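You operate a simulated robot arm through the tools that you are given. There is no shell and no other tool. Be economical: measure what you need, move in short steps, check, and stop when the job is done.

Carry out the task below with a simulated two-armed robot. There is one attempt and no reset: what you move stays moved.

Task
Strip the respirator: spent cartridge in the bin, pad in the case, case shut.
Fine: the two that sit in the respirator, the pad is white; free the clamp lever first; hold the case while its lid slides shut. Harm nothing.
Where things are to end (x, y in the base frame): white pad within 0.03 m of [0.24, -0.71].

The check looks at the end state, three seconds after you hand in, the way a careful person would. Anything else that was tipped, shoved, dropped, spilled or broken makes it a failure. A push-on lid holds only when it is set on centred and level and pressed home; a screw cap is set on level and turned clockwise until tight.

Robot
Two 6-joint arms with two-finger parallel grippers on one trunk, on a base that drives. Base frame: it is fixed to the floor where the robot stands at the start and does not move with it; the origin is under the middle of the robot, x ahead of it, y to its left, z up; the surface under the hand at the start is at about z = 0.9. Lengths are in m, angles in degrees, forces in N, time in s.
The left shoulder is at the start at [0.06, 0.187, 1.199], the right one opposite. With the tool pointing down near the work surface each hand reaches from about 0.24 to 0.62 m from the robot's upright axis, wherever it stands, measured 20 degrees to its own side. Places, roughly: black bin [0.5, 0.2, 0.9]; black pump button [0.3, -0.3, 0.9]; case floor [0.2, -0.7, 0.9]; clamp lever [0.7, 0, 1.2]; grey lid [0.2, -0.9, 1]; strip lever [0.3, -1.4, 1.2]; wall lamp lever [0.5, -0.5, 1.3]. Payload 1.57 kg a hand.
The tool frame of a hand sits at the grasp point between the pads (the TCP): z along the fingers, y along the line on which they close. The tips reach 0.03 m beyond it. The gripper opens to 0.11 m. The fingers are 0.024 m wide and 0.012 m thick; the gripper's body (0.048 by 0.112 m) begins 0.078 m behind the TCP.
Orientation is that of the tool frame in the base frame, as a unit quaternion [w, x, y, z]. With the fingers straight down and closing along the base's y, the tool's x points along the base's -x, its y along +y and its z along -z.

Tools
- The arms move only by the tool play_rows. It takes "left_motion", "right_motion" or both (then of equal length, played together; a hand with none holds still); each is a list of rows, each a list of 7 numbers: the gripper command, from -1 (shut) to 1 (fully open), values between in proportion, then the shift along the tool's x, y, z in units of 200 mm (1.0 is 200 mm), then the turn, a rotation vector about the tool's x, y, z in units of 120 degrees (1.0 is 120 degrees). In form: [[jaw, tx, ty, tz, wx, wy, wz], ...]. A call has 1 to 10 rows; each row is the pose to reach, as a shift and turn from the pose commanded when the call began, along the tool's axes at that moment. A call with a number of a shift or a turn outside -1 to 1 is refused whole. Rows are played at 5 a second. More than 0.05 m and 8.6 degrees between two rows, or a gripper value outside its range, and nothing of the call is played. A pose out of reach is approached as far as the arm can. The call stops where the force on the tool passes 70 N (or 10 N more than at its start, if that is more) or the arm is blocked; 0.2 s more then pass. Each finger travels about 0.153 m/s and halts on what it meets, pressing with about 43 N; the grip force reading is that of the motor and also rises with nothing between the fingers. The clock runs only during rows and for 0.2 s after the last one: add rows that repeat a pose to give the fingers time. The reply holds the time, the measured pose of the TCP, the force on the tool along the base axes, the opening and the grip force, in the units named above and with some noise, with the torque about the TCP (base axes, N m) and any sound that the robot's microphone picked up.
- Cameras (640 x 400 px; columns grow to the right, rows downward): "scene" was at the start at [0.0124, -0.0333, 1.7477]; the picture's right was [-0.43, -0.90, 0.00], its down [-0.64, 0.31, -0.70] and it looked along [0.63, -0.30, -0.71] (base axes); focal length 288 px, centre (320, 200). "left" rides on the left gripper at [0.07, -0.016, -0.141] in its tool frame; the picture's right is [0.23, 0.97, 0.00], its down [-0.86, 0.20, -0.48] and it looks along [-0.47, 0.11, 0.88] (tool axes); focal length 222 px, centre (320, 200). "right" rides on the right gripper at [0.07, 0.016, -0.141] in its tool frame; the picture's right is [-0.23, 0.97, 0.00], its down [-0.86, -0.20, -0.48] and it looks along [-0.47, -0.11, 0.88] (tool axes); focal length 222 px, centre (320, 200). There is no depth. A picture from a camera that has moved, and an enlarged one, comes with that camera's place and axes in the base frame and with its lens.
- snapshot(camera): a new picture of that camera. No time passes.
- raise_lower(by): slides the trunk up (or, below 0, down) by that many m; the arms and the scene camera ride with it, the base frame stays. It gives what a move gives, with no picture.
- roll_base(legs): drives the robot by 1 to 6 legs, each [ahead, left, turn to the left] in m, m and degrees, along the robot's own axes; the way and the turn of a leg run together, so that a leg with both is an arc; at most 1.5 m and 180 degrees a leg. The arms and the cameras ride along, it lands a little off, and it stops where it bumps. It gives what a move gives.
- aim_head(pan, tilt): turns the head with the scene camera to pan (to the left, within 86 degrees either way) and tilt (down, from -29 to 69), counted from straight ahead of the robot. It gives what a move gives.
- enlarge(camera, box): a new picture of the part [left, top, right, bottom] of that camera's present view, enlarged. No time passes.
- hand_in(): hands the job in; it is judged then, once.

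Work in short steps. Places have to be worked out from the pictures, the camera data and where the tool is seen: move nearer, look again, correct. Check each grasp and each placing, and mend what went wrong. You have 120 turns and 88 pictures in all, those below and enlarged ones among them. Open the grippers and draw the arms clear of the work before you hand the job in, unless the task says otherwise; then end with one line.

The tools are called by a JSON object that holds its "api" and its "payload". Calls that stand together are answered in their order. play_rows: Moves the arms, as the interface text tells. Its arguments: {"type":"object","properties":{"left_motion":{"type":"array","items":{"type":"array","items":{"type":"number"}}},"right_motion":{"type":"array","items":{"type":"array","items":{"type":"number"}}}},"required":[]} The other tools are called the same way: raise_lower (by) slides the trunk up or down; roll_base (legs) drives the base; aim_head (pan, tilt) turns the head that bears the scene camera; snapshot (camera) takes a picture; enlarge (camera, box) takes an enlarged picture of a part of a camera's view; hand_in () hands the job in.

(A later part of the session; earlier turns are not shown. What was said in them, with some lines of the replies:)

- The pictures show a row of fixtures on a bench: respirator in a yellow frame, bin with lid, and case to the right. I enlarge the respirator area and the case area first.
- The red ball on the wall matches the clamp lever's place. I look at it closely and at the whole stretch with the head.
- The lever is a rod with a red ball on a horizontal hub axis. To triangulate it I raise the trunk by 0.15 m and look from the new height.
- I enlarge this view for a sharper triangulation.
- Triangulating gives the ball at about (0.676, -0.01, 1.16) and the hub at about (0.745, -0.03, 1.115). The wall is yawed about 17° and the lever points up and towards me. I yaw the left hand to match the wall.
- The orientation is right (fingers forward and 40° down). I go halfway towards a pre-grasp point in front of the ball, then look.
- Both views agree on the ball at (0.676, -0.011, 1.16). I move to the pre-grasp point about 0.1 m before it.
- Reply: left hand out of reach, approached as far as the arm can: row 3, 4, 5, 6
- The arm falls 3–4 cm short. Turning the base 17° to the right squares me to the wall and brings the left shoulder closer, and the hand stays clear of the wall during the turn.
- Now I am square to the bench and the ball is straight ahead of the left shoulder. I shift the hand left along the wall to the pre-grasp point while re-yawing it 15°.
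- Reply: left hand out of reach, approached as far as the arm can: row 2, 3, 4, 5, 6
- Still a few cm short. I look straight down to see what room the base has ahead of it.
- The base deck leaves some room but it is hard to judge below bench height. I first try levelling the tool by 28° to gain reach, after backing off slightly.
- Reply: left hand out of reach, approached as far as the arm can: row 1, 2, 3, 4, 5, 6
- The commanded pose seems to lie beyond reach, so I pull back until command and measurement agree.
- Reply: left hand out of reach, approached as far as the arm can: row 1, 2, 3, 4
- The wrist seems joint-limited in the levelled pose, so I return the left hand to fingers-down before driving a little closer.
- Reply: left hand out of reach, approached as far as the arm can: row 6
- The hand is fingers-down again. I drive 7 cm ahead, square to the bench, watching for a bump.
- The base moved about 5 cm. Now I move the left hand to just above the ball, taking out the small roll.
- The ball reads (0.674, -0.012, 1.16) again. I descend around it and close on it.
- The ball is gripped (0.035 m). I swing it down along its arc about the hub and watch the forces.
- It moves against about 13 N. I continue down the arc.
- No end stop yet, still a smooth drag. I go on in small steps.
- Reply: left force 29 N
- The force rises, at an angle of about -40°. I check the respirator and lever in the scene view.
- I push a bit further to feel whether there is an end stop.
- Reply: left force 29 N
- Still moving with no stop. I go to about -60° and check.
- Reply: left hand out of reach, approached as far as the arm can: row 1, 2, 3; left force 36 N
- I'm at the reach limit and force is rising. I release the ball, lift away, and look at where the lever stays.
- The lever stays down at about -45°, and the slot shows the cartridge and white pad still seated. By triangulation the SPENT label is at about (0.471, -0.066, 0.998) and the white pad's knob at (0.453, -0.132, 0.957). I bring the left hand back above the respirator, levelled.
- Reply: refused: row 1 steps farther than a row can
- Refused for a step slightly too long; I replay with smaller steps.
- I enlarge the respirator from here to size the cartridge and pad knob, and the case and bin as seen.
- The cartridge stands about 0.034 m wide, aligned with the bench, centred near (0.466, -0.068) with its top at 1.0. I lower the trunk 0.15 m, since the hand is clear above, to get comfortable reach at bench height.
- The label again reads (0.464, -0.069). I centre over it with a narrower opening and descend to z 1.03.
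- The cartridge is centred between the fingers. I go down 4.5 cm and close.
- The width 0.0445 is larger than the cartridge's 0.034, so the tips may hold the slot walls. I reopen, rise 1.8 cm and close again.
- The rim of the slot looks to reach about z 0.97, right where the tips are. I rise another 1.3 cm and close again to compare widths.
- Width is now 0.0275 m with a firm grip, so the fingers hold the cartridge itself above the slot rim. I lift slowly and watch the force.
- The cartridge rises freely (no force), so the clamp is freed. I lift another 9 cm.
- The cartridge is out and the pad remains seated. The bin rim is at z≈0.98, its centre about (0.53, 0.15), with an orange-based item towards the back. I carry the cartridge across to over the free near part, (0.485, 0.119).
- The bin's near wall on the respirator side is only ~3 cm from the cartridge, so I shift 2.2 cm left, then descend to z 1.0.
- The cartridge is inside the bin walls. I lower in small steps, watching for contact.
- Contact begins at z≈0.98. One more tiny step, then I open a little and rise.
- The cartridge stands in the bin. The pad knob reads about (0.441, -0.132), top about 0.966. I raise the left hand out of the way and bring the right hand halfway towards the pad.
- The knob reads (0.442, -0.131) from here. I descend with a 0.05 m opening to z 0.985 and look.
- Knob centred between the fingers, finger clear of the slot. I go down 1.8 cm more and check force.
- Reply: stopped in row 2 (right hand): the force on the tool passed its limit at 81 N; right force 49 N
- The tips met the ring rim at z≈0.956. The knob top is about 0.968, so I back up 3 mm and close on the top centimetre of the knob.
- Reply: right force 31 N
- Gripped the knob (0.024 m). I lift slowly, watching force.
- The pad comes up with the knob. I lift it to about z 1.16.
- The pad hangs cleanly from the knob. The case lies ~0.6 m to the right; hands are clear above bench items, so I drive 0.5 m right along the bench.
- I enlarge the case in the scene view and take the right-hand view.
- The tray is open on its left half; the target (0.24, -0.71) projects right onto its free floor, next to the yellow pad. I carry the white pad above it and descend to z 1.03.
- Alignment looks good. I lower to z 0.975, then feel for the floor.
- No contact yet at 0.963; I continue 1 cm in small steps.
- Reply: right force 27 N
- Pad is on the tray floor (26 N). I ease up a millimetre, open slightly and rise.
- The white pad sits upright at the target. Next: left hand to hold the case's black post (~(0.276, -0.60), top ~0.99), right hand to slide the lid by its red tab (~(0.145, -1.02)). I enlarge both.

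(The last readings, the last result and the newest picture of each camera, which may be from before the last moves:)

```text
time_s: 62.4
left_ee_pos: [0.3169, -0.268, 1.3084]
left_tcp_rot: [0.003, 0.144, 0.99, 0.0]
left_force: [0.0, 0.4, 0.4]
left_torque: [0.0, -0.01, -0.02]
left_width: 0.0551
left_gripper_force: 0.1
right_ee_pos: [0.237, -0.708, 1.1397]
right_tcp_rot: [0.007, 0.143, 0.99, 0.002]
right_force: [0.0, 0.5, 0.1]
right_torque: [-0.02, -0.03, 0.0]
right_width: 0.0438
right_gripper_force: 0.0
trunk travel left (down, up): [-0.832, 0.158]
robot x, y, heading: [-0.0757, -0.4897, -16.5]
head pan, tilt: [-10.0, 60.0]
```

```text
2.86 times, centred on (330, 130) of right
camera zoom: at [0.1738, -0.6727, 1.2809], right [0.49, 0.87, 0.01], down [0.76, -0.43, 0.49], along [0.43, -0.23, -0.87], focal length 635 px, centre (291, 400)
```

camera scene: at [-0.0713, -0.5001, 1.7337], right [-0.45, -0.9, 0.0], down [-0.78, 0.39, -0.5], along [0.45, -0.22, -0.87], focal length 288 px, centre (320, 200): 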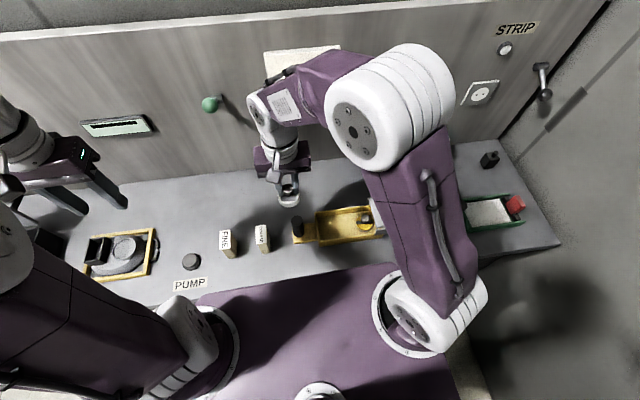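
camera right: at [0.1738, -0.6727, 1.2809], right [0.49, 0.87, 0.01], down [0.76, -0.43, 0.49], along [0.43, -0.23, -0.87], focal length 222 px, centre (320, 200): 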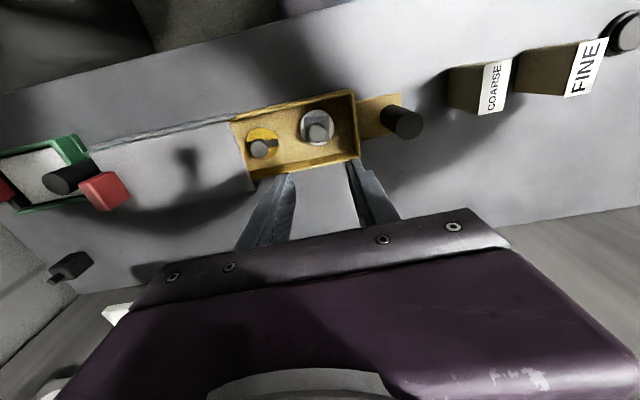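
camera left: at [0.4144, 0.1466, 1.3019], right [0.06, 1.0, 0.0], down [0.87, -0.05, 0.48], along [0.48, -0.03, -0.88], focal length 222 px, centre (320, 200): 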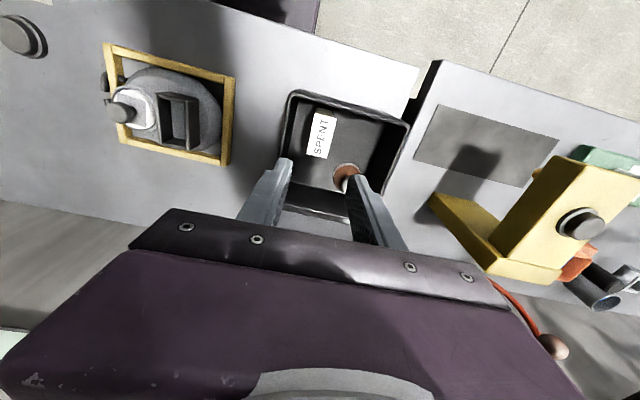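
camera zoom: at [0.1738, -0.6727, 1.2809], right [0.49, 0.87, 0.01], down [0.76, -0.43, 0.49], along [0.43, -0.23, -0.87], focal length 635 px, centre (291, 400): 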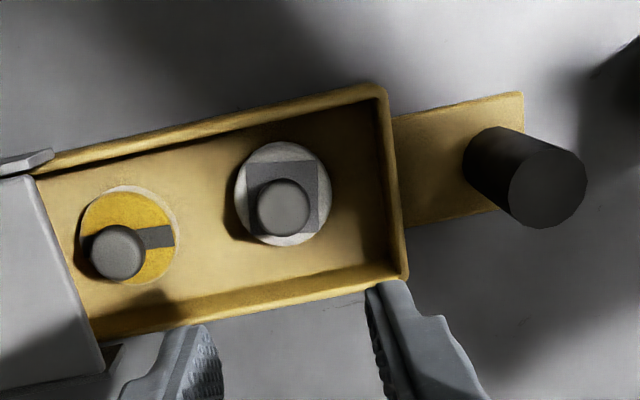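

The red tab is an upright plate (thin along the slide direction) on the lid's right end, and there is finger room beside it. I move both hands: left towards the case post, right towards the tab.

{"api": "play_rows", "payload": {"left_motion": [[0, -0.034, -0.206, 0.13, 0, 0, 0], [0, -0.069, -0.412, 0.26, 0, 0, 0], [0, -0.103, -0.619, 0.39, 0, 0, 0], [0, -0.1375, -0.825, 0.5225, 0, 0, 0]], "right_motion": [[0, -0.003, -0.212, 0, 0, 0, 0], [0, -0.006, -0.425, 0, 0, 0, 0], [0, -0.009, -0.637, 0, 0, 0, 0], [0, -0.0125, -0.85, 0, 0, 0, 0]]}}

{"api": "play_rows", "payload": {"left_motion": [[0, -0.034, -0.206, 0.13, 0, 0, 0], [0, -0.069, -0.412, 0.26, 0, 0, 0], [0, -0.103, -0.619, 0.39, 0, 0, 0], [0, -0.1375, -0.825, 0.5225, 0, 0, 0], [0, -0.1375, -0.825, 0.5225, 0, 0, 0]], "right_motion": [[0, -0.003, -0.212, 0, 0, 0, 0], [0, -0.006, -0.425, 0, 0, 0, 0], [0, -0.009, -0.637, 0, 0, 0, 0], [0, -0.0125, -0.85, 0, 0, 0, 0], [0, -0.0125, -0.85, 0, 0, 0, 0]]}}

{"api": "snapshot", "payload": {"camera": "right"}}

{"api": "snapshot", "payload": {"camera": "left"}}

```text
time_s: 63.4
left_ee_pos: [0.3001, -0.4386, 1.2062]
left_tcp_rot: [0.001, 0.144, 0.99, 0.001]
left_force: [0.3, 0.2, -0.3]
left_torque: [0.04, -0.02, 0.0]
left_width: 0.0552
left_gripper_force: 0.0
right_ee_pos: [0.197, -0.8771, 1.1366]
right_tcp_rot: [0.007, 0.142, 0.99, 0.004]
right_force: [0.0, -0.2, -0.3]
right_torque: [0.03, 0.02, 0.0]
right_width: 0.0548
right_gripper_force: 0.0
trunk travel left (down, up): [-0.832, 0.158]
robot x, y, heading: [-0.0727, -0.4885, -16.1]
head pan, tilt: [-10.0, 60.0]
```

```text
time_s: 64.6
left_ee_pos: [0.278, -0.6042, 1.1026]
left_tcp_rot: [0.001, 0.144, 0.99, 0.0]
left_force: [0.0, -0.5, 0.0]
left_torque: [-0.03, 0.0, -0.01]
left_width: 0.055
left_gripper_force: 0.0
right_ee_pos: [0.1488, -1.0392, 1.1348]
right_tcp_rot: [0.007, 0.142, 0.99, 0.002]
right_force: [0.1, 0.0, 0.3]
right_torque: [-0.04, 0.02, 0.0]
right_width: 0.0548
right_gripper_force: 0.0
trunk travel left (down, up): [-0.832, 0.158]
robot x, y, heading: [-0.0706, -0.4864, -16.3]
head pan, tilt: [-10.0, 60.0]
```

```text
26 pictures are left
camera right: at [0.0846, -1.0024, 1.2751], right [0.49, 0.87, 0.01], down [0.76, -0.43, 0.49], along [0.43, -0.23, -0.87], focal length 222 px, centre (320, 200)
```

right: 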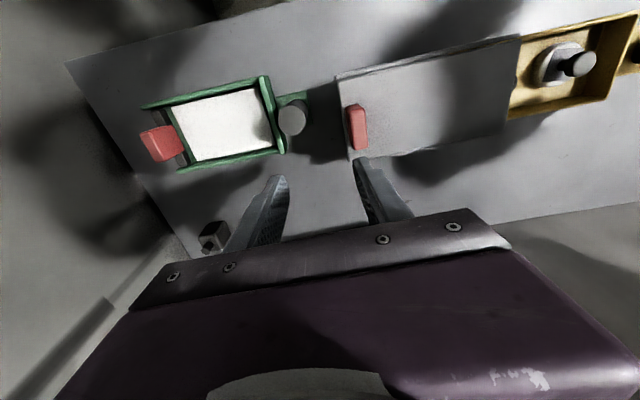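

```text
25 pictures are left
camera left: at [0.2059, -0.5979, 1.2433], right [0.06, 1.0, 0.0], down [0.87, -0.05, 0.48], along [0.48, -0.03, -0.88], focal length 222 px, centre (320, 200)
```

left: 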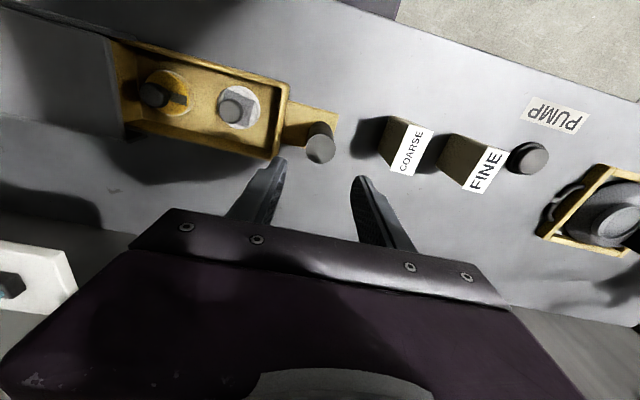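

Left hand is right above the post. The tab now reads near (0.157, -0.987); I enlarge it to confirm, and lower the left hand around the post.

{"api": "enlarge", "payload": {"camera": "right", "box": [260, 70, 440, 190]}}

{"api": "play_rows", "payload": {"left_motion": [[0, 0, 0.01, 0.17, 0, 0, 0], [0, 0, 0.015, 0.35, 0, 0, 0], [0, 0, 0.015, 0.53, 0, 0, 0], [0, 0, 0.015, 0.68, 0, 0, 0], [0, 0, 0.015, 0.68, 0, 0, 0]]}}

{"api": "snapshot", "payload": {"camera": "left"}}

```text
3.33 times, centred on (350, 130) of right
camera zoom: at [0.0846, -1.0024, 1.2751], right [0.49, 0.87, 0.01], down [0.76, -0.43, 0.49], along [0.43, -0.23, -0.87], focal length 740 px, centre (220, 433)
```

zoom: 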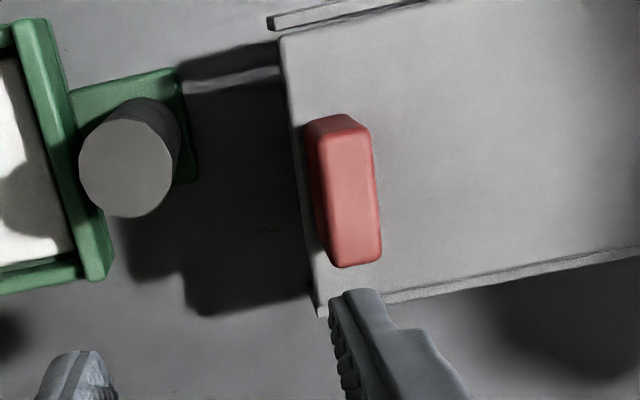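

```text
time_s: 65.8
left_ee_pos: [0.2807, -0.597, 0.9663]
left_tcp_rot: [0.001, 0.145, 0.989, 0.0]
left_force: [0.3, 0.5, -0.1]
left_torque: [-0.01, 0.01, 0.03]
left_width: 0.0548
left_gripper_force: 0.1
right_ee_pos: [0.149, -1.0378, 1.1338]
right_tcp_rot: [0.007, 0.142, 0.99, 0.001]
right_force: [-0.3, -0.4, -0.2]
right_torque: [0.03, -0.01, 0.02]
right_width: 0.0549
right_gripper_force: 0.1
trunk travel left (down, up): [-0.832, 0.158]
robot x, y, heading: [-0.0729, -0.4873, -16.4]
head pan, tilt: [-10.0, 60.0]
```

```text
23 pictures are left
camera left: at [0.2072, -0.5917, 1.1077], right [0.06, 1.0, 0.0], down [0.87, -0.05, 0.48], along [0.48, -0.03, -0.88], focal length 222 px, centre (320, 200)
```

left: 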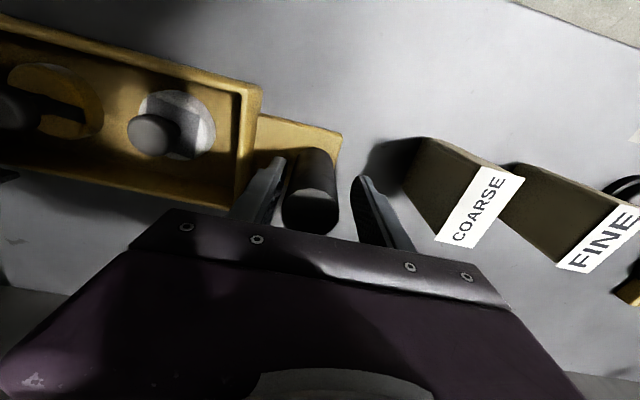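

The post is between the left fingers (shift 5 mm right to centre, then close). The tab top is a plate centred at about (0.160, -0.985); the right hand goes above it.

{"api": "play_rows", "payload": {"left_motion": [[0, 0, -0.025, 0, 0, 0, 0], [0, 0, -0.025, 0, 0, 0, 0], [-1, 0, -0.025, 0, 0, 0, 0], [-1, 0, -0.025, 0, 0, 0, 0], [-1, 0, -0.025, 0, 0, 0, 0]], "right_motion": [[0, 0.011, 0.135, 0, 0, 0, 0], [0, 0.0225, 0.27, 0.05, 0, 0, 0], [0, 0.0225, 0.27, 0.22, 0, 0, 0], [0, 0.0225, 0.27, 0.38, 0, 0, 0], [0, 0.0225, 0.27, 0.42, 0, 0, 0]]}}

{"api": "snapshot", "payload": {"camera": "right"}}

```text
time_s: 67.0
left_ee_pos: [0.2779, -0.6023, 0.9667]
left_tcp_rot: [0.003, 0.144, 0.99, -0.001]
left_force: [0.4, 0.3, 2.8]
left_torque: [-0.02, -0.08, 0.0]
left_width: 0.0334
left_gripper_force: 41.8
right_ee_pos: [0.1606, -0.9839, 1.0514]
right_tcp_rot: [0.007, 0.143, 0.99, 0.001]
right_force: [-0.6, 0.7, -0.5]
right_torque: [-0.03, 0.02, 0.0]
right_width: 0.0551
right_gripper_force: 0.1
trunk travel left (down, up): [-0.832, 0.158]
robot x, y, heading: [-0.0744, -0.4873, -16.4]
head pan, tilt: [-10.0, 60.0]
```

```text
22 pictures are left
camera right: at [0.0967, -0.9489, 1.1914], right [0.49, 0.87, 0.01], down [0.76, -0.43, 0.49], along [0.43, -0.23, -0.87], focal length 222 px, centre (320, 200)
```

right: 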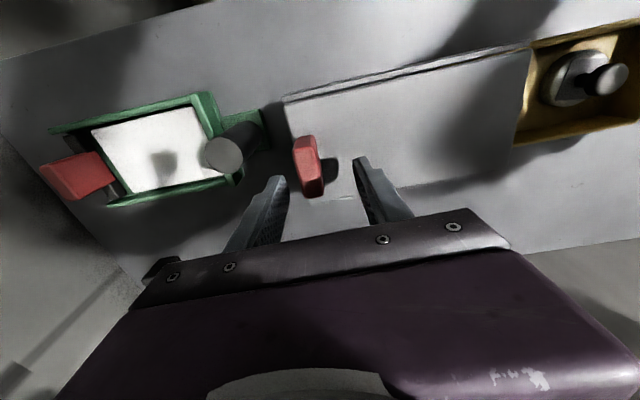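

The post is held (0.033 m). The tab top is at z≈1.01, centred near (0.155, -0.987); I descend 5 cm and close on it.

{"api": "play_rows", "payload": {"left_motion": [[-1, 0, 0, 0, 0, 0, 0], [-1, 0, 0, 0, 0, 0, 0], [-1, 0, 0, 0, 0, 0, 0], [-1, 0, 0, 0, 0, 0, 0], [-1, 0, 0, 0, 0, 0, 0], [-1, 0, 0, 0, 0, 0, 0]], "right_motion": [[0, 0.02, -0.02, 0.1, 0, 0, 0], [0, 0.02, -0.02, 0.2, 0, 0, 0], [0, 0.02, -0.02, 0.25, 0, 0, 0], [-1, 0.02, -0.02, 0.25, 0, 0, 0], [-1, 0.02, -0.02, 0.25, 0, 0, 0], [-1, 0.02, -0.02, 0.25, 0, 0, 0]]}}

{"api": "snapshot", "payload": {"camera": "right"}}

```text
time_s: 67.7
left_ee_pos: [0.2744, -0.6023, 0.971]
left_tcp_rot: [0.008, 0.145, 0.989, -0.005]
left_force: [-3.1, -5.7, 9.9]
left_torque: [3.18, -0.01, 0.24]
left_width: 0.0347
left_gripper_force: 41.8
right_ee_pos: [0.1573, -0.9899, 1.0178]
right_tcp_rot: [0.016, 0.143, 0.99, -0.007]
right_force: [-5.6, 4.5, 52.8]
right_torque: [1.96, 0.17, 0.25]
right_width: 0.0566
right_gripper_force: 1.7
trunk travel left (down, up): [-0.832, 0.158]
robot x, y, heading: [-0.0703, -0.4892, -16.3]
head pan, tilt: [-10.0, 60.0]
stopped in row 3 (right hand): the force on the tool passed its limit at 80 N (the readings are from after the stop); the commanded pose is now the measured one
```

```text
21 pictures are left
camera right: at [0.0897, -0.9509, 1.1557], right [0.49, 0.87, 0.0], down [0.75, -0.42, 0.51], along [0.44, -0.25, -0.86], focal length 222 px, centre (320, 200)
```

right: 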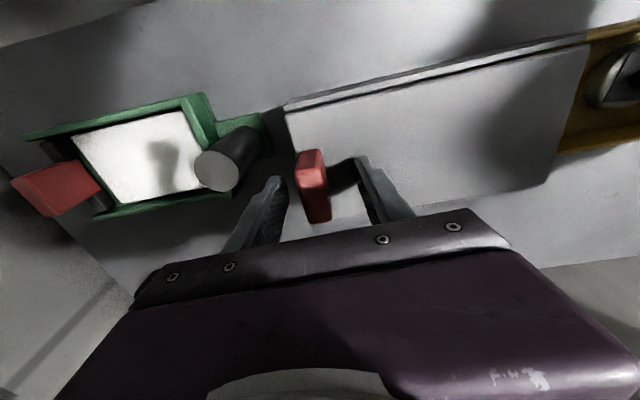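

The finger touched the lid top (~0.985). I back up 8 mm and then close on the tab.

{"api": "play_rows", "payload": {"right_motion": [[0, 0, 0, -0.04, 0, 0, 0], [0, 0, 0, -0.04, 0, 0, 0]]}}

{"api": "play_rows", "payload": {"right_motion": [[-1, 0, 0, 0, 0, 0, 0], [-1, 0, 0, 0, 0, 0, 0], [-1, 0, 0, 0, 0, 0, 0]]}}

{"api": "snapshot", "payload": {"camera": "right"}}

```text
time_s: 68.3
left_ee_pos: [0.2784, -0.6041, 0.9684]
left_tcp_rot: [0.006, 0.144, 0.989, -0.004]
left_force: [-2.0, 2.3, -3.5]
left_torque: [1.99, -1.15, -0.19]
left_width: 0.0338
left_gripper_force: 41.8
right_ee_pos: [0.1599, -0.9916, 1.019]
right_tcp_rot: [0.014, 0.142, 0.99, -0.005]
right_force: [-0.5, 1.6, 13.4]
right_torque: [0.48, 0.05, 0.06]
right_width: 0.0564
right_gripper_force: 0.7
trunk travel left (down, up): [-0.832, 0.158]
robot x, y, heading: [-0.0734, -0.4877, -16.2]
head pan, tilt: [-10.0, 60.0]
```

```text
time_s: 69.1
left_ee_pos: [0.2787, -0.6057, 0.9682]
left_tcp_rot: [0.005, 0.144, 0.99, -0.002]
left_force: [-0.7, 2.9, -6.9]
left_torque: [2.14, -0.4, 0.17]
left_width: 0.0337
left_gripper_force: 41.6
right_ee_pos: [0.1605, -0.9925, 1.0181]
right_tcp_rot: [0.014, 0.143, 0.99, -0.005]
right_force: [0.1, -1.7, 10.3]
right_torque: [0.66, -0.77, -0.64]
right_width: 0.0176
right_gripper_force: 32.4
trunk travel left (down, up): [-0.832, 0.158]
robot x, y, heading: [-0.0722, -0.4907, -16.6]
head pan, tilt: [-10.0, 60.0]
```

```text
20 pictures are left
camera right: at [0.094, -0.9548, 1.1582], right [0.49, 0.87, 0.0], down [0.75, -0.43, 0.5], along [0.44, -0.25, -0.86], focal length 222 px, centre (320, 200)
```

right: 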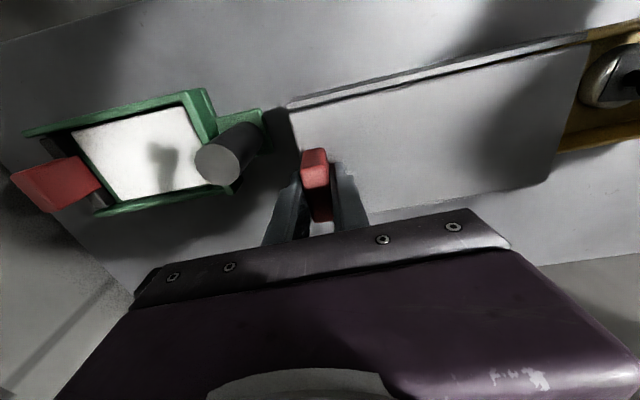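

The tab is gripped (0.0176 m). I slide it left 3 cm gently along the tray while the left hand holds the case.

{"api": "play_rows", "payload": {"left_motion": [[-1, 0, 0, 0, 0, 0, 0], [-1, 0, 0, 0, 0, 0, 0], [-1, 0, 0, 0, 0, 0, 0], [-1, 0, 0, 0, 0, 0, 0]], "right_motion": [[-1, 0, 0.05, -0.005, 0, 0, 0], [-1, 0, 0.1, -0.01, 0, 0, 0], [-1, 0, 0.15, -0.01, 0, 0, 0], [-1, 0, 0.15, -0.01, 0, 0, 0]]}}

{"api": "enlarge", "payload": {"camera": "scene", "box": [270, 160, 470, 280]}}

```text
time_s: 70.1
left_ee_pos: [0.2797, -0.6065, 0.9677]
left_tcp_rot: [0.005, 0.144, 0.99, -0.002]
left_force: [-0.7, 1.9, -6.5]
left_torque: [1.66, 0.06, 0.13]
left_width: 0.0337
left_gripper_force: 41.2
right_ee_pos: [0.1709, -0.9644, 1.0206]
right_tcp_rot: [0.013, 0.143, 0.99, -0.003]
right_force: [0.8, -3.2, 4.6]
right_torque: [0.06, -0.71, -0.68]
right_width: 0.0173
right_gripper_force: 33.0
trunk travel left (down, up): [-0.832, 0.158]
robot x, y, heading: [-0.0734, -0.4876, -16.2]
head pan, tilt: [-10.0, 60.0]
```

```text
3.20 times, centred on (370, 220) of scene
camera zoom: at [-0.071, -0.5021, 1.7336], right [-0.45, -0.9, 0.0], down [-0.78, 0.39, -0.5], along [0.45, -0.22, -0.87], focal length 920 px, centre (160, 136)
```

zoom: 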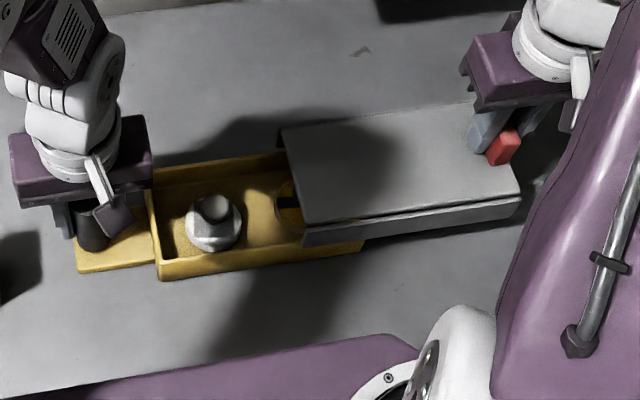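

The lid slides easily (3 N) and passes over the yellow pad's knob. I check its alignment with the tray more closely.

{"api": "enlarge", "payload": {"camera": "scene", "box": [310, 180, 450, 250]}}

{"api": "snapshot", "payload": {"camera": "left"}}

```text
4.57 times, centred on (380, 215) of scene
camera zoom: at [-0.071, -0.5021, 1.7336], right [-0.45, -0.9, 0.0], down [-0.78, 0.39, -0.5], along [0.45, -0.22, -0.87], focal length 1314 px, centre (46, 131)
```

zoom: 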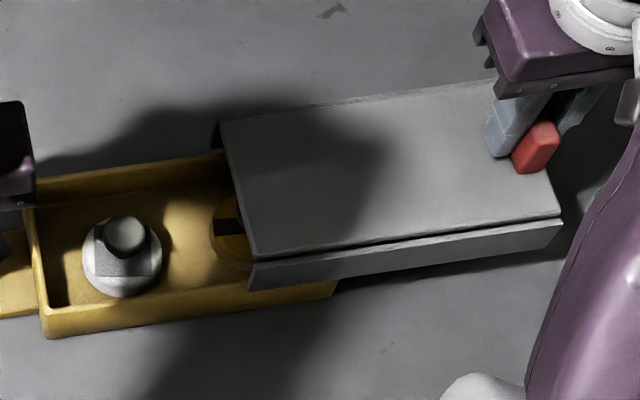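

```text
17 pictures are left
camera left: at [0.2063, -0.6001, 1.1086], right [0.06, 1.0, -0.01], down [0.87, -0.05, 0.49], along [0.49, -0.04, -0.87], focal length 222 px, centre (320, 200)
```

left: 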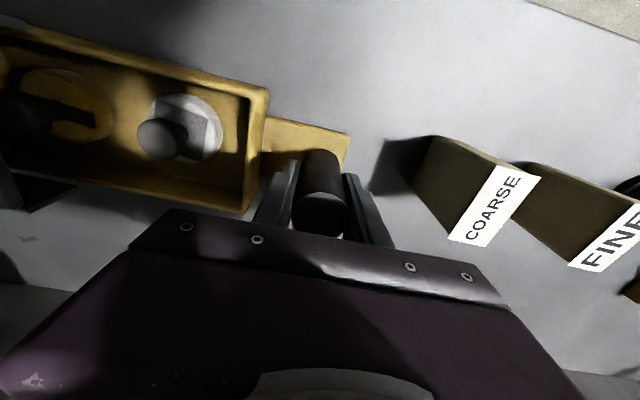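

Panel, rails and tray are parallel. I slide on another 8 cm.

{"api": "play_rows", "payload": {"left_motion": [[-1, 0, 0, 0, 0, 0, 0], [-1, 0, 0, 0, 0, 0, 0], [-1, 0, 0, 0, 0, 0, 0], [-1, 0, 0, 0, 0, 0, 0], [-1, 0, 0, 0, 0, 0, 0], [-1, 0, 0, 0, 0, 0, 0], [-1, 0, 0, 0, 0, 0, 0], [-1, 0, 0, 0, 0, 0, 0]], "right_motion": [[-1, 0, 0.06, 0, 0, 0, 0], [-1, 0, 0.12, 0, 0, 0, 0], [-1, 0, 0.18, 0, 0, 0, 0], [-1, 0, 0.24, 0, 0, 0, 0], [-1, 0, 0.3, 0, 0, 0, 0], [-1, 0, 0.36, 0, 0, 0, 0], [-1, 0, 0.4, 0, 0, 0, 0], [-1, 0, 0.4, 0, 0, 0, 0]]}}

{"api": "enlarge", "payload": {"camera": "scene", "box": [270, 160, 470, 280]}}

```text
time_s: 71.9
left_ee_pos: [0.2786, -0.6067, 0.9672]
left_tcp_rot: [0.004, 0.143, 0.99, -0.002]
left_force: [-2.9, 2.6, -9.0]
left_torque: [1.52, -0.09, -0.13]
left_width: 0.0339
left_gripper_force: 41.8
right_ee_pos: [0.1915, -0.8865, 1.0208]
right_tcp_rot: [0.013, 0.143, 0.99, -0.004]
right_force: [2.8, -2.7, 3.7]
right_torque: [0.09, -0.6, -0.81]
right_width: 0.0175
right_gripper_force: 32.6
trunk travel left (down, up): [-0.832, 0.158]
robot x, y, heading: [-0.0706, -0.4926, -16.2]
head pan, tilt: [-10.0, 60.0]
```

```text
3.20 times, centred on (370, 220) of scene
camera zoom: at [-0.0712, -0.5019, 1.7336], right [-0.45, -0.9, 0.0], down [-0.78, 0.39, -0.5], along [0.45, -0.22, -0.87], focal length 920 px, centre (160, 136)
```

zoom: 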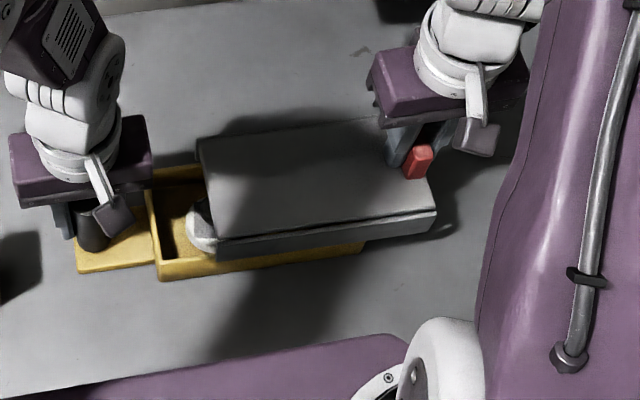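

Lid now covers most of the tray; about 6 cm remain. I slide 4.5 cm more.

{"api": "play_rows", "payload": {"left_motion": [[-1, 0, 0, 0, 0, 0, 0], [-1, 0, 0, 0, 0, 0, 0], [-1, 0, 0, 0, 0, 0, 0], [-1, 0, 0, 0, 0, 0, 0], [-1, 0, 0, 0, 0, 0, 0]], "right_motion": [[-1, 0, 0.06, 0, 0, 0, 0], [-1, 0, 0.12, 0, 0, 0, 0], [-1, 0, 0.18, 0, 0, 0, 0], [-1, 0, 0.225, 0, 0, 0, 0], [-1, 0, 0.225, 0, 0, 0, 0]]}}

{"api": "enlarge", "payload": {"camera": "scene", "box": [270, 160, 470, 280]}}

```text
time_s: 73.1
left_ee_pos: [0.2797, -0.6064, 0.9672]
left_tcp_rot: [0.005, 0.145, 0.989, -0.002]
left_force: [-4.2, 2.4, -10.2]
left_torque: [1.44, -0.11, -0.25]
left_width: 0.0334
left_gripper_force: 41.3
right_ee_pos: [0.2039, -0.8439, 1.0213]
right_tcp_rot: [0.014, 0.142, 0.99, -0.003]
right_force: [2.8, -2.2, 4.5]
right_torque: [0.03, -0.58, -0.8]
right_width: 0.0177
right_gripper_force: 32.0
trunk travel left (down, up): [-0.832, 0.158]
robot x, y, heading: [-0.0736, -0.4883, -16.2]
head pan, tilt: [-10.0, 60.0]
```

```text
3.20 times, centred on (370, 220) of scene
camera zoom: at [-0.0712, -0.5019, 1.7336], right [-0.45, -0.9, 0.0], down [-0.78, 0.39, -0.5], along [0.45, -0.22, -0.87], focal length 920 px, centre (160, 136)
```

zoom: 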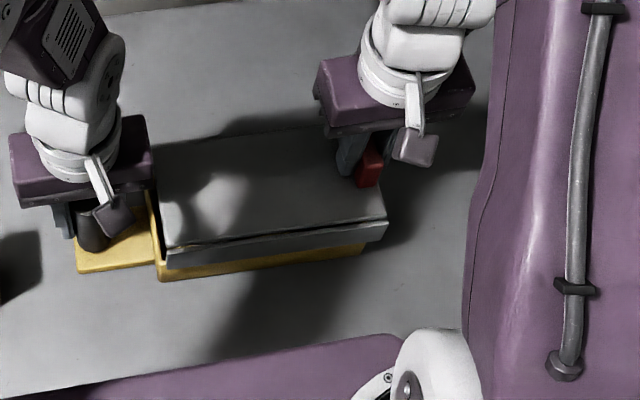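

About 1–2 cm remain. I move on in 4 mm steps, watching for the end stop.

{"api": "play_rows", "payload": {"left_motion": [[-1, 0, 0, 0, 0, 0, 0], [-1, 0, 0, 0, 0, 0, 0], [-1, 0, 0, 0, 0, 0, 0]], "right_motion": [[-1, 0, 0.02, 0, 0, 0, 0], [-1, 0, 0.04, 0, 0, 0, 0], [-1, 0, 0.055, 0, 0, 0, 0]]}}

{"api": "enlarge", "payload": {"camera": "scene", "box": [290, 190, 420, 265]}}

```text
time_s: 73.9
left_ee_pos: [0.279, -0.6048, 0.9673]
left_tcp_rot: [0.004, 0.143, 0.99, -0.002]
left_force: [4.7, 23.9, -14.0]
left_torque: [0.61, -1.35, -0.09]
left_width: 0.0337
left_gripper_force: 41.0
right_ee_pos: [0.2068, -0.8343, 1.0196]
right_tcp_rot: [0.015, 0.144, 0.99, -0.004]
right_force: [-6.2, -25.5, 13.6]
right_torque: [0.73, 0.54, -0.63]
right_width: 0.0178
right_gripper_force: 32.6
trunk travel left (down, up): [-0.832, 0.158]
robot x, y, heading: [-0.0747, -0.491, -16.2]
head pan, tilt: [-10.0, 60.0]
```

```text
4.92 times, centred on (355, 228) of scene
camera zoom: at [-0.0716, -0.5016, 1.7337], right [-0.45, -0.9, 0.0], down [-0.78, 0.39, -0.5], along [0.45, -0.22, -0.87], focal length 1415 px, centre (148, 65)
```

zoom: 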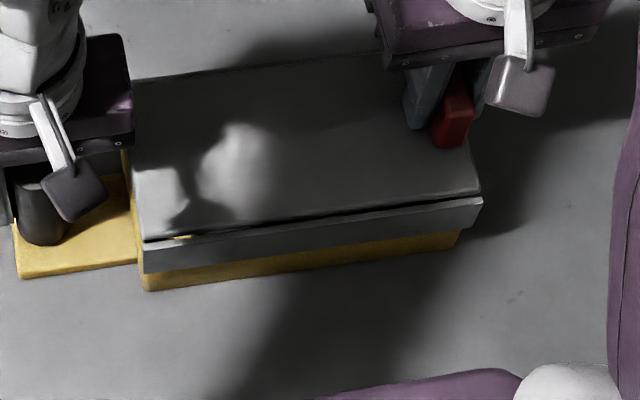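

A 25 N reaction appears, matched by the left hand, and the lid is nearly flush: probably the stop. One more 4 mm nudge to confirm it's home.

{"api": "play_rows", "payload": {"left_motion": [[-1, 0, 0, 0, 0, 0, 0], [-1, 0, 0, 0, 0, 0, 0], [-1, 0, 0, 0, 0, 0, 0]], "right_motion": [[-1, 0, 0.01, 0.005, 0, 0, 0], [-1, 0, 0.02, 0.01, 0, 0, 0], [-1, 0, 0.02, 0.01, 0, 0, 0]]}}

```text
time_s: 74.6
left_ee_pos: [0.2769, -0.6005, 0.9674]
left_tcp_rot: [0.001, 0.142, 0.99, 0.002]
left_force: [4.4, 14.5, -4.8]
left_torque: [-1.21, -0.5, 0.34]
left_width: 0.0335
left_gripper_force: 41.7
right_ee_pos: [0.2065, -0.8307, 1.0199]
right_tcp_rot: [0.016, 0.144, 0.989, -0.006]
right_force: [-8.2, -16.7, 12.7]
right_torque: [0.76, 0.56, -0.33]
right_width: 0.0174
right_gripper_force: 32.2
trunk travel left (down, up): [-0.832, 0.158]
robot x, y, heading: [-0.0712, -0.4898, -16.6]
head pan, tilt: [-10.0, 60.0]
stopped in row 3 (right hand): the force on the tool passed its limit at 71 N (the readings are from after the stop); the commanded pose is now the measured one
```

The end stop is confirmed. I open the right hand and lift it off the tab while the left still holds the case.

{"api": "play_rows", "payload": {"left_motion": [[-1, 0, 0, 0, 0, 0, 0], [-1, 0, 0, 0, 0, 0, 0], [-1, 0, 0, 0, 0, 0, 0], [-1, 0, 0, 0, 0, 0, 0], [-1, 0, 0, 0, 0, 0, 0], [-1, 0, 0, 0, 0, 0, 0], [-1, 0, 0, 0, 0, 0, 0]], "right_motion": [[-0.5, 0, 0, 0, 0, 0, 0], [-0.2, 0, 0, 0, 0, 0, 0], [-0.2, 0, 0, -0.05, 0, 0, 0], [-0.2, 0, 0, -0.25, 0, 0, 0], [-0.2, 0, 0, -0.5, 0, 0, 0], [-0.2, 0, 0, -0.75, 0, 0, 0], [-0.2, 0, 0, -1.0, 0, 0, 0]]}}

{"api": "snapshot", "payload": {"camera": "right"}}

{"api": "enlarge", "payload": {"camera": "scene", "box": [290, 190, 420, 265]}}

```text
time_s: 76.2
left_ee_pos: [0.2772, -0.6035, 0.9661]
left_tcp_rot: [0.001, 0.144, 0.99, 0.001]
left_force: [-0.7, 0.3, -2.1]
left_torque: [-0.03, 0.11, -0.05]
left_width: 0.0337
left_gripper_force: 41.6
right_ee_pos: [0.1992, -0.8273, 1.2193]
right_tcp_rot: [0.017, 0.143, 0.99, -0.005]
right_force: [-0.8, -1.0, 0.8]
right_torque: [0.02, -0.02, 0.01]
right_width: 0.044
right_gripper_force: 0.1
trunk travel left (down, up): [-0.832, 0.158]
robot x, y, heading: [-0.071, -0.4897, -16.4]
head pan, tilt: [-10.0, 60.0]
```

```text
13 pictures are left
camera right: at [0.132, -0.7895, 1.3573], right [0.49, 0.87, 0.0], down [0.75, -0.43, 0.51], along [0.44, -0.25, -0.86], focal length 222 px, centre (320, 200)
```

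right: 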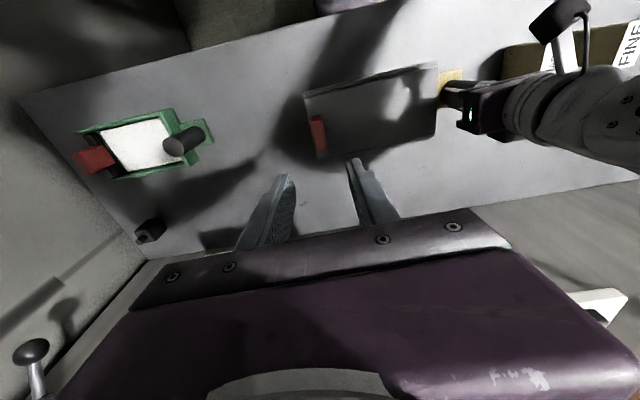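

```text
4.92 times, centred on (355, 228) of scene
camera zoom: at [-0.0725, -0.5009, 1.7336], right [-0.45, -0.9, 0.0], down [-0.78, 0.39, -0.5], along [0.45, -0.22, -0.87], focal length 1415 px, centre (148, 65)
```

zoom: 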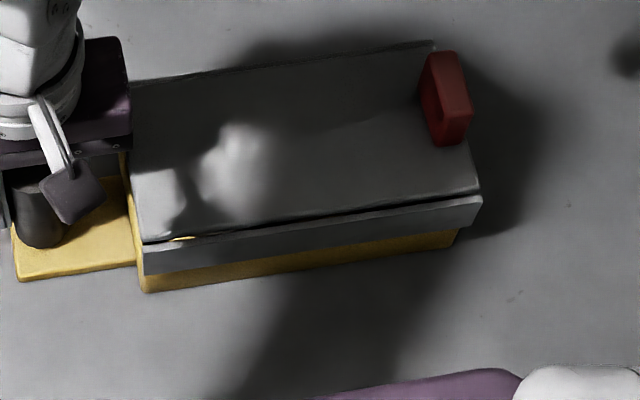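

The lid covers the tray, flush, and stays put. I open the left hand and lift it straight off the post.

{"api": "play_rows", "payload": {"left_motion": [[-0.3, 0, 0, 0, 0, 0, 0], [0, 0, 0, 0, 0, 0, 0], [0, 0, 0, -0.05, 0, 0, 0], [0, 0, 0, -0.25, 0, 0, 0], [0, 0, 0, -0.5, 0, 0, 0], [0, 0, 0, -0.75, 0, 0, 0], [0, 0, 0, -1.0, 0, 0, 0]], "right_motion": [[0, 0, 0, 0, 0, 0, 0], [0, 0, 0, 0, 0, 0, 0], [0, 0, 0, 0, 0, 0, 0], [0.3, 0, 0, -0.1, 0, 0, 0], [0.6, 0, 0, -0.2, 0, 0, 0], [1, 0, 0, -0.3, 0, 0, 0], [1, 0, 0, -0.4, 0, 0, 0]]}}

{"api": "play_rows", "payload": {"left_motion": [[0.3, 0, 0, -0.2, 0, 0, 0], [0.6, 0, 0, -0.4, 0, 0, 0], [1, 0, 0, -0.6, 0, 0, 0], [1, 0, 0, -0.6, 0, 0, 0]]}}

{"api": "snapshot", "payload": {"camera": "scene"}}

{"api": "snapshot", "payload": {"camera": "left"}}

```text
time_s: 77.8
left_ee_pos: [0.2779, -0.6002, 1.167]
left_tcp_rot: [0.002, 0.143, 0.99, 0.001]
left_force: [0.4, -0.2, 1.0]
left_torque: [-0.02, -0.05, 0.0]
left_width: 0.0548
left_gripper_force: 0.0
right_ee_pos: [0.1979, -0.8261, 1.2976]
right_tcp_rot: [0.017, 0.143, 0.989, -0.007]
right_force: [-0.5, -0.2, -0.3]
right_torque: [-0.01, 0.02, 0.0]
right_width: 0.1099
right_gripper_force: 0.1
trunk travel left (down, up): [-0.832, 0.158]
robot x, y, heading: [-0.0703, -0.4888, -16.4]
head pan, tilt: [-10.0, 60.0]
```

```text
time_s: 78.8
left_ee_pos: [0.2786, -0.6004, 1.2917]
left_tcp_rot: [0.002, 0.143, 0.99, 0.001]
left_force: [-0.5, 0.8, 0.3]
left_torque: [0.0, 0.01, 0.01]
left_width: 0.1098
left_gripper_force: 0.0
right_ee_pos: [0.1988, -0.8268, 1.2984]
right_tcp_rot: [0.016, 0.143, 0.99, -0.005]
right_force: [-0.8, 0.8, 0.2]
right_torque: [-0.01, 0.01, 0.0]
right_width: 0.1099
right_gripper_force: 0.0
trunk travel left (down, up): [-0.832, 0.158]
robot x, y, heading: [-0.074, -0.4916, -16.4]
head pan, tilt: [-10.0, 60.0]
```

```text
11 pictures are left
camera scene: at [-0.0711, -0.5017, 1.7337], right [-0.45, -0.9, 0.0], down [-0.78, 0.39, -0.5], along [0.45, -0.22, -0.87], focal length 288 px, centre (320, 200)
```

scene: 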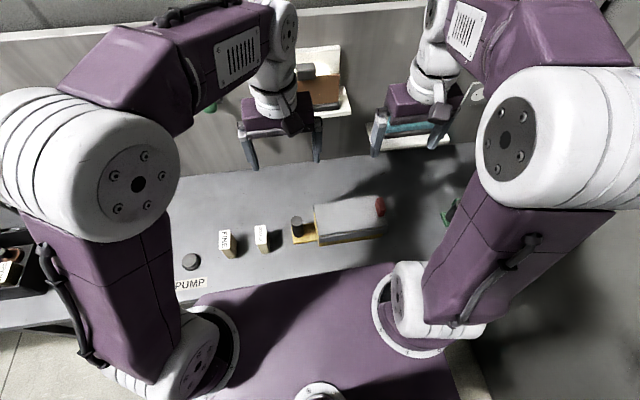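

```text
10 pictures are left
camera left: at [0.206, -0.5959, 1.4328], right [0.06, 1.0, 0.0], down [0.88, -0.05, 0.48], along [0.48, -0.03, -0.88], focal length 222 px, centre (320, 200)
```

left: 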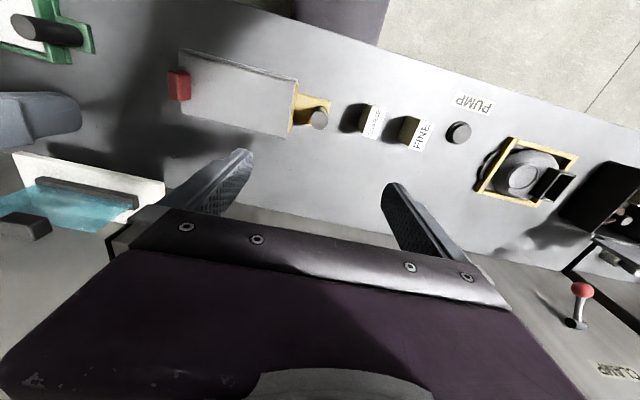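

Case shut, respirator empty and in place. One last look at the bin and lever.

{"api": "aim_head", "payload": {"pan": 45, "tilt": 45}}

{"api": "snapshot", "payload": {"camera": "scene"}}

```text
time_s: 80.1
left_ee_pos: [0.2781, -0.6015, 1.2897]
left_tcp_rot: [0.001, 0.144, 0.99, 0.001]
left_force: [-0.2, -0.1, 0.5]
left_torque: [0.02, 0.01, 0.01]
left_width: 0.1102
left_gripper_force: 0.1
right_ee_pos: [0.1984, -0.8263, 1.2978]
right_tcp_rot: [0.016, 0.142, 0.99, -0.005]
right_force: [-0.7, 0.1, -0.2]
right_torque: [-0.02, 0.01, -0.02]
right_width: 0.1098
right_gripper_force: 0.0
trunk travel left (down, up): [-0.832, 0.158]
robot x, y, heading: [-0.0712, -0.4921, -16.4]
head pan, tilt: [45.0, 45.0]
```

```text
9 pictures are left
camera scene: at [-0.0597, -0.433, 1.7531], right [0.48, -0.88, 0.0], down [-0.62, -0.34, -0.71], along [0.62, 0.34, -0.71], focal length 288 px, centre (320, 200)
```

scene: 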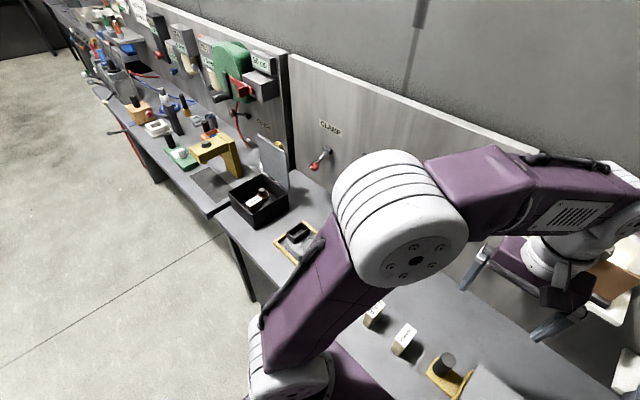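

The cartridge is in the bin, the lever is down, nothing else is disturbed, and both hands are open and clear. I hand in.

{"api": "hand_in", "payload": {}}

```text
The job is handed in.
```

The spent cartridge is in the bin. The white pad is in the case at about [0.24, -0.71], and the case lid is slid shut to its stop. I freed the clamp lever first and saw nothing else displaced. Three times a hand hit its force limit of about 80 N: on the respirator ring, on the lid top, and when the lid reached its stop. I saw no damage from these, though the case may have shifted by about 4 mm.
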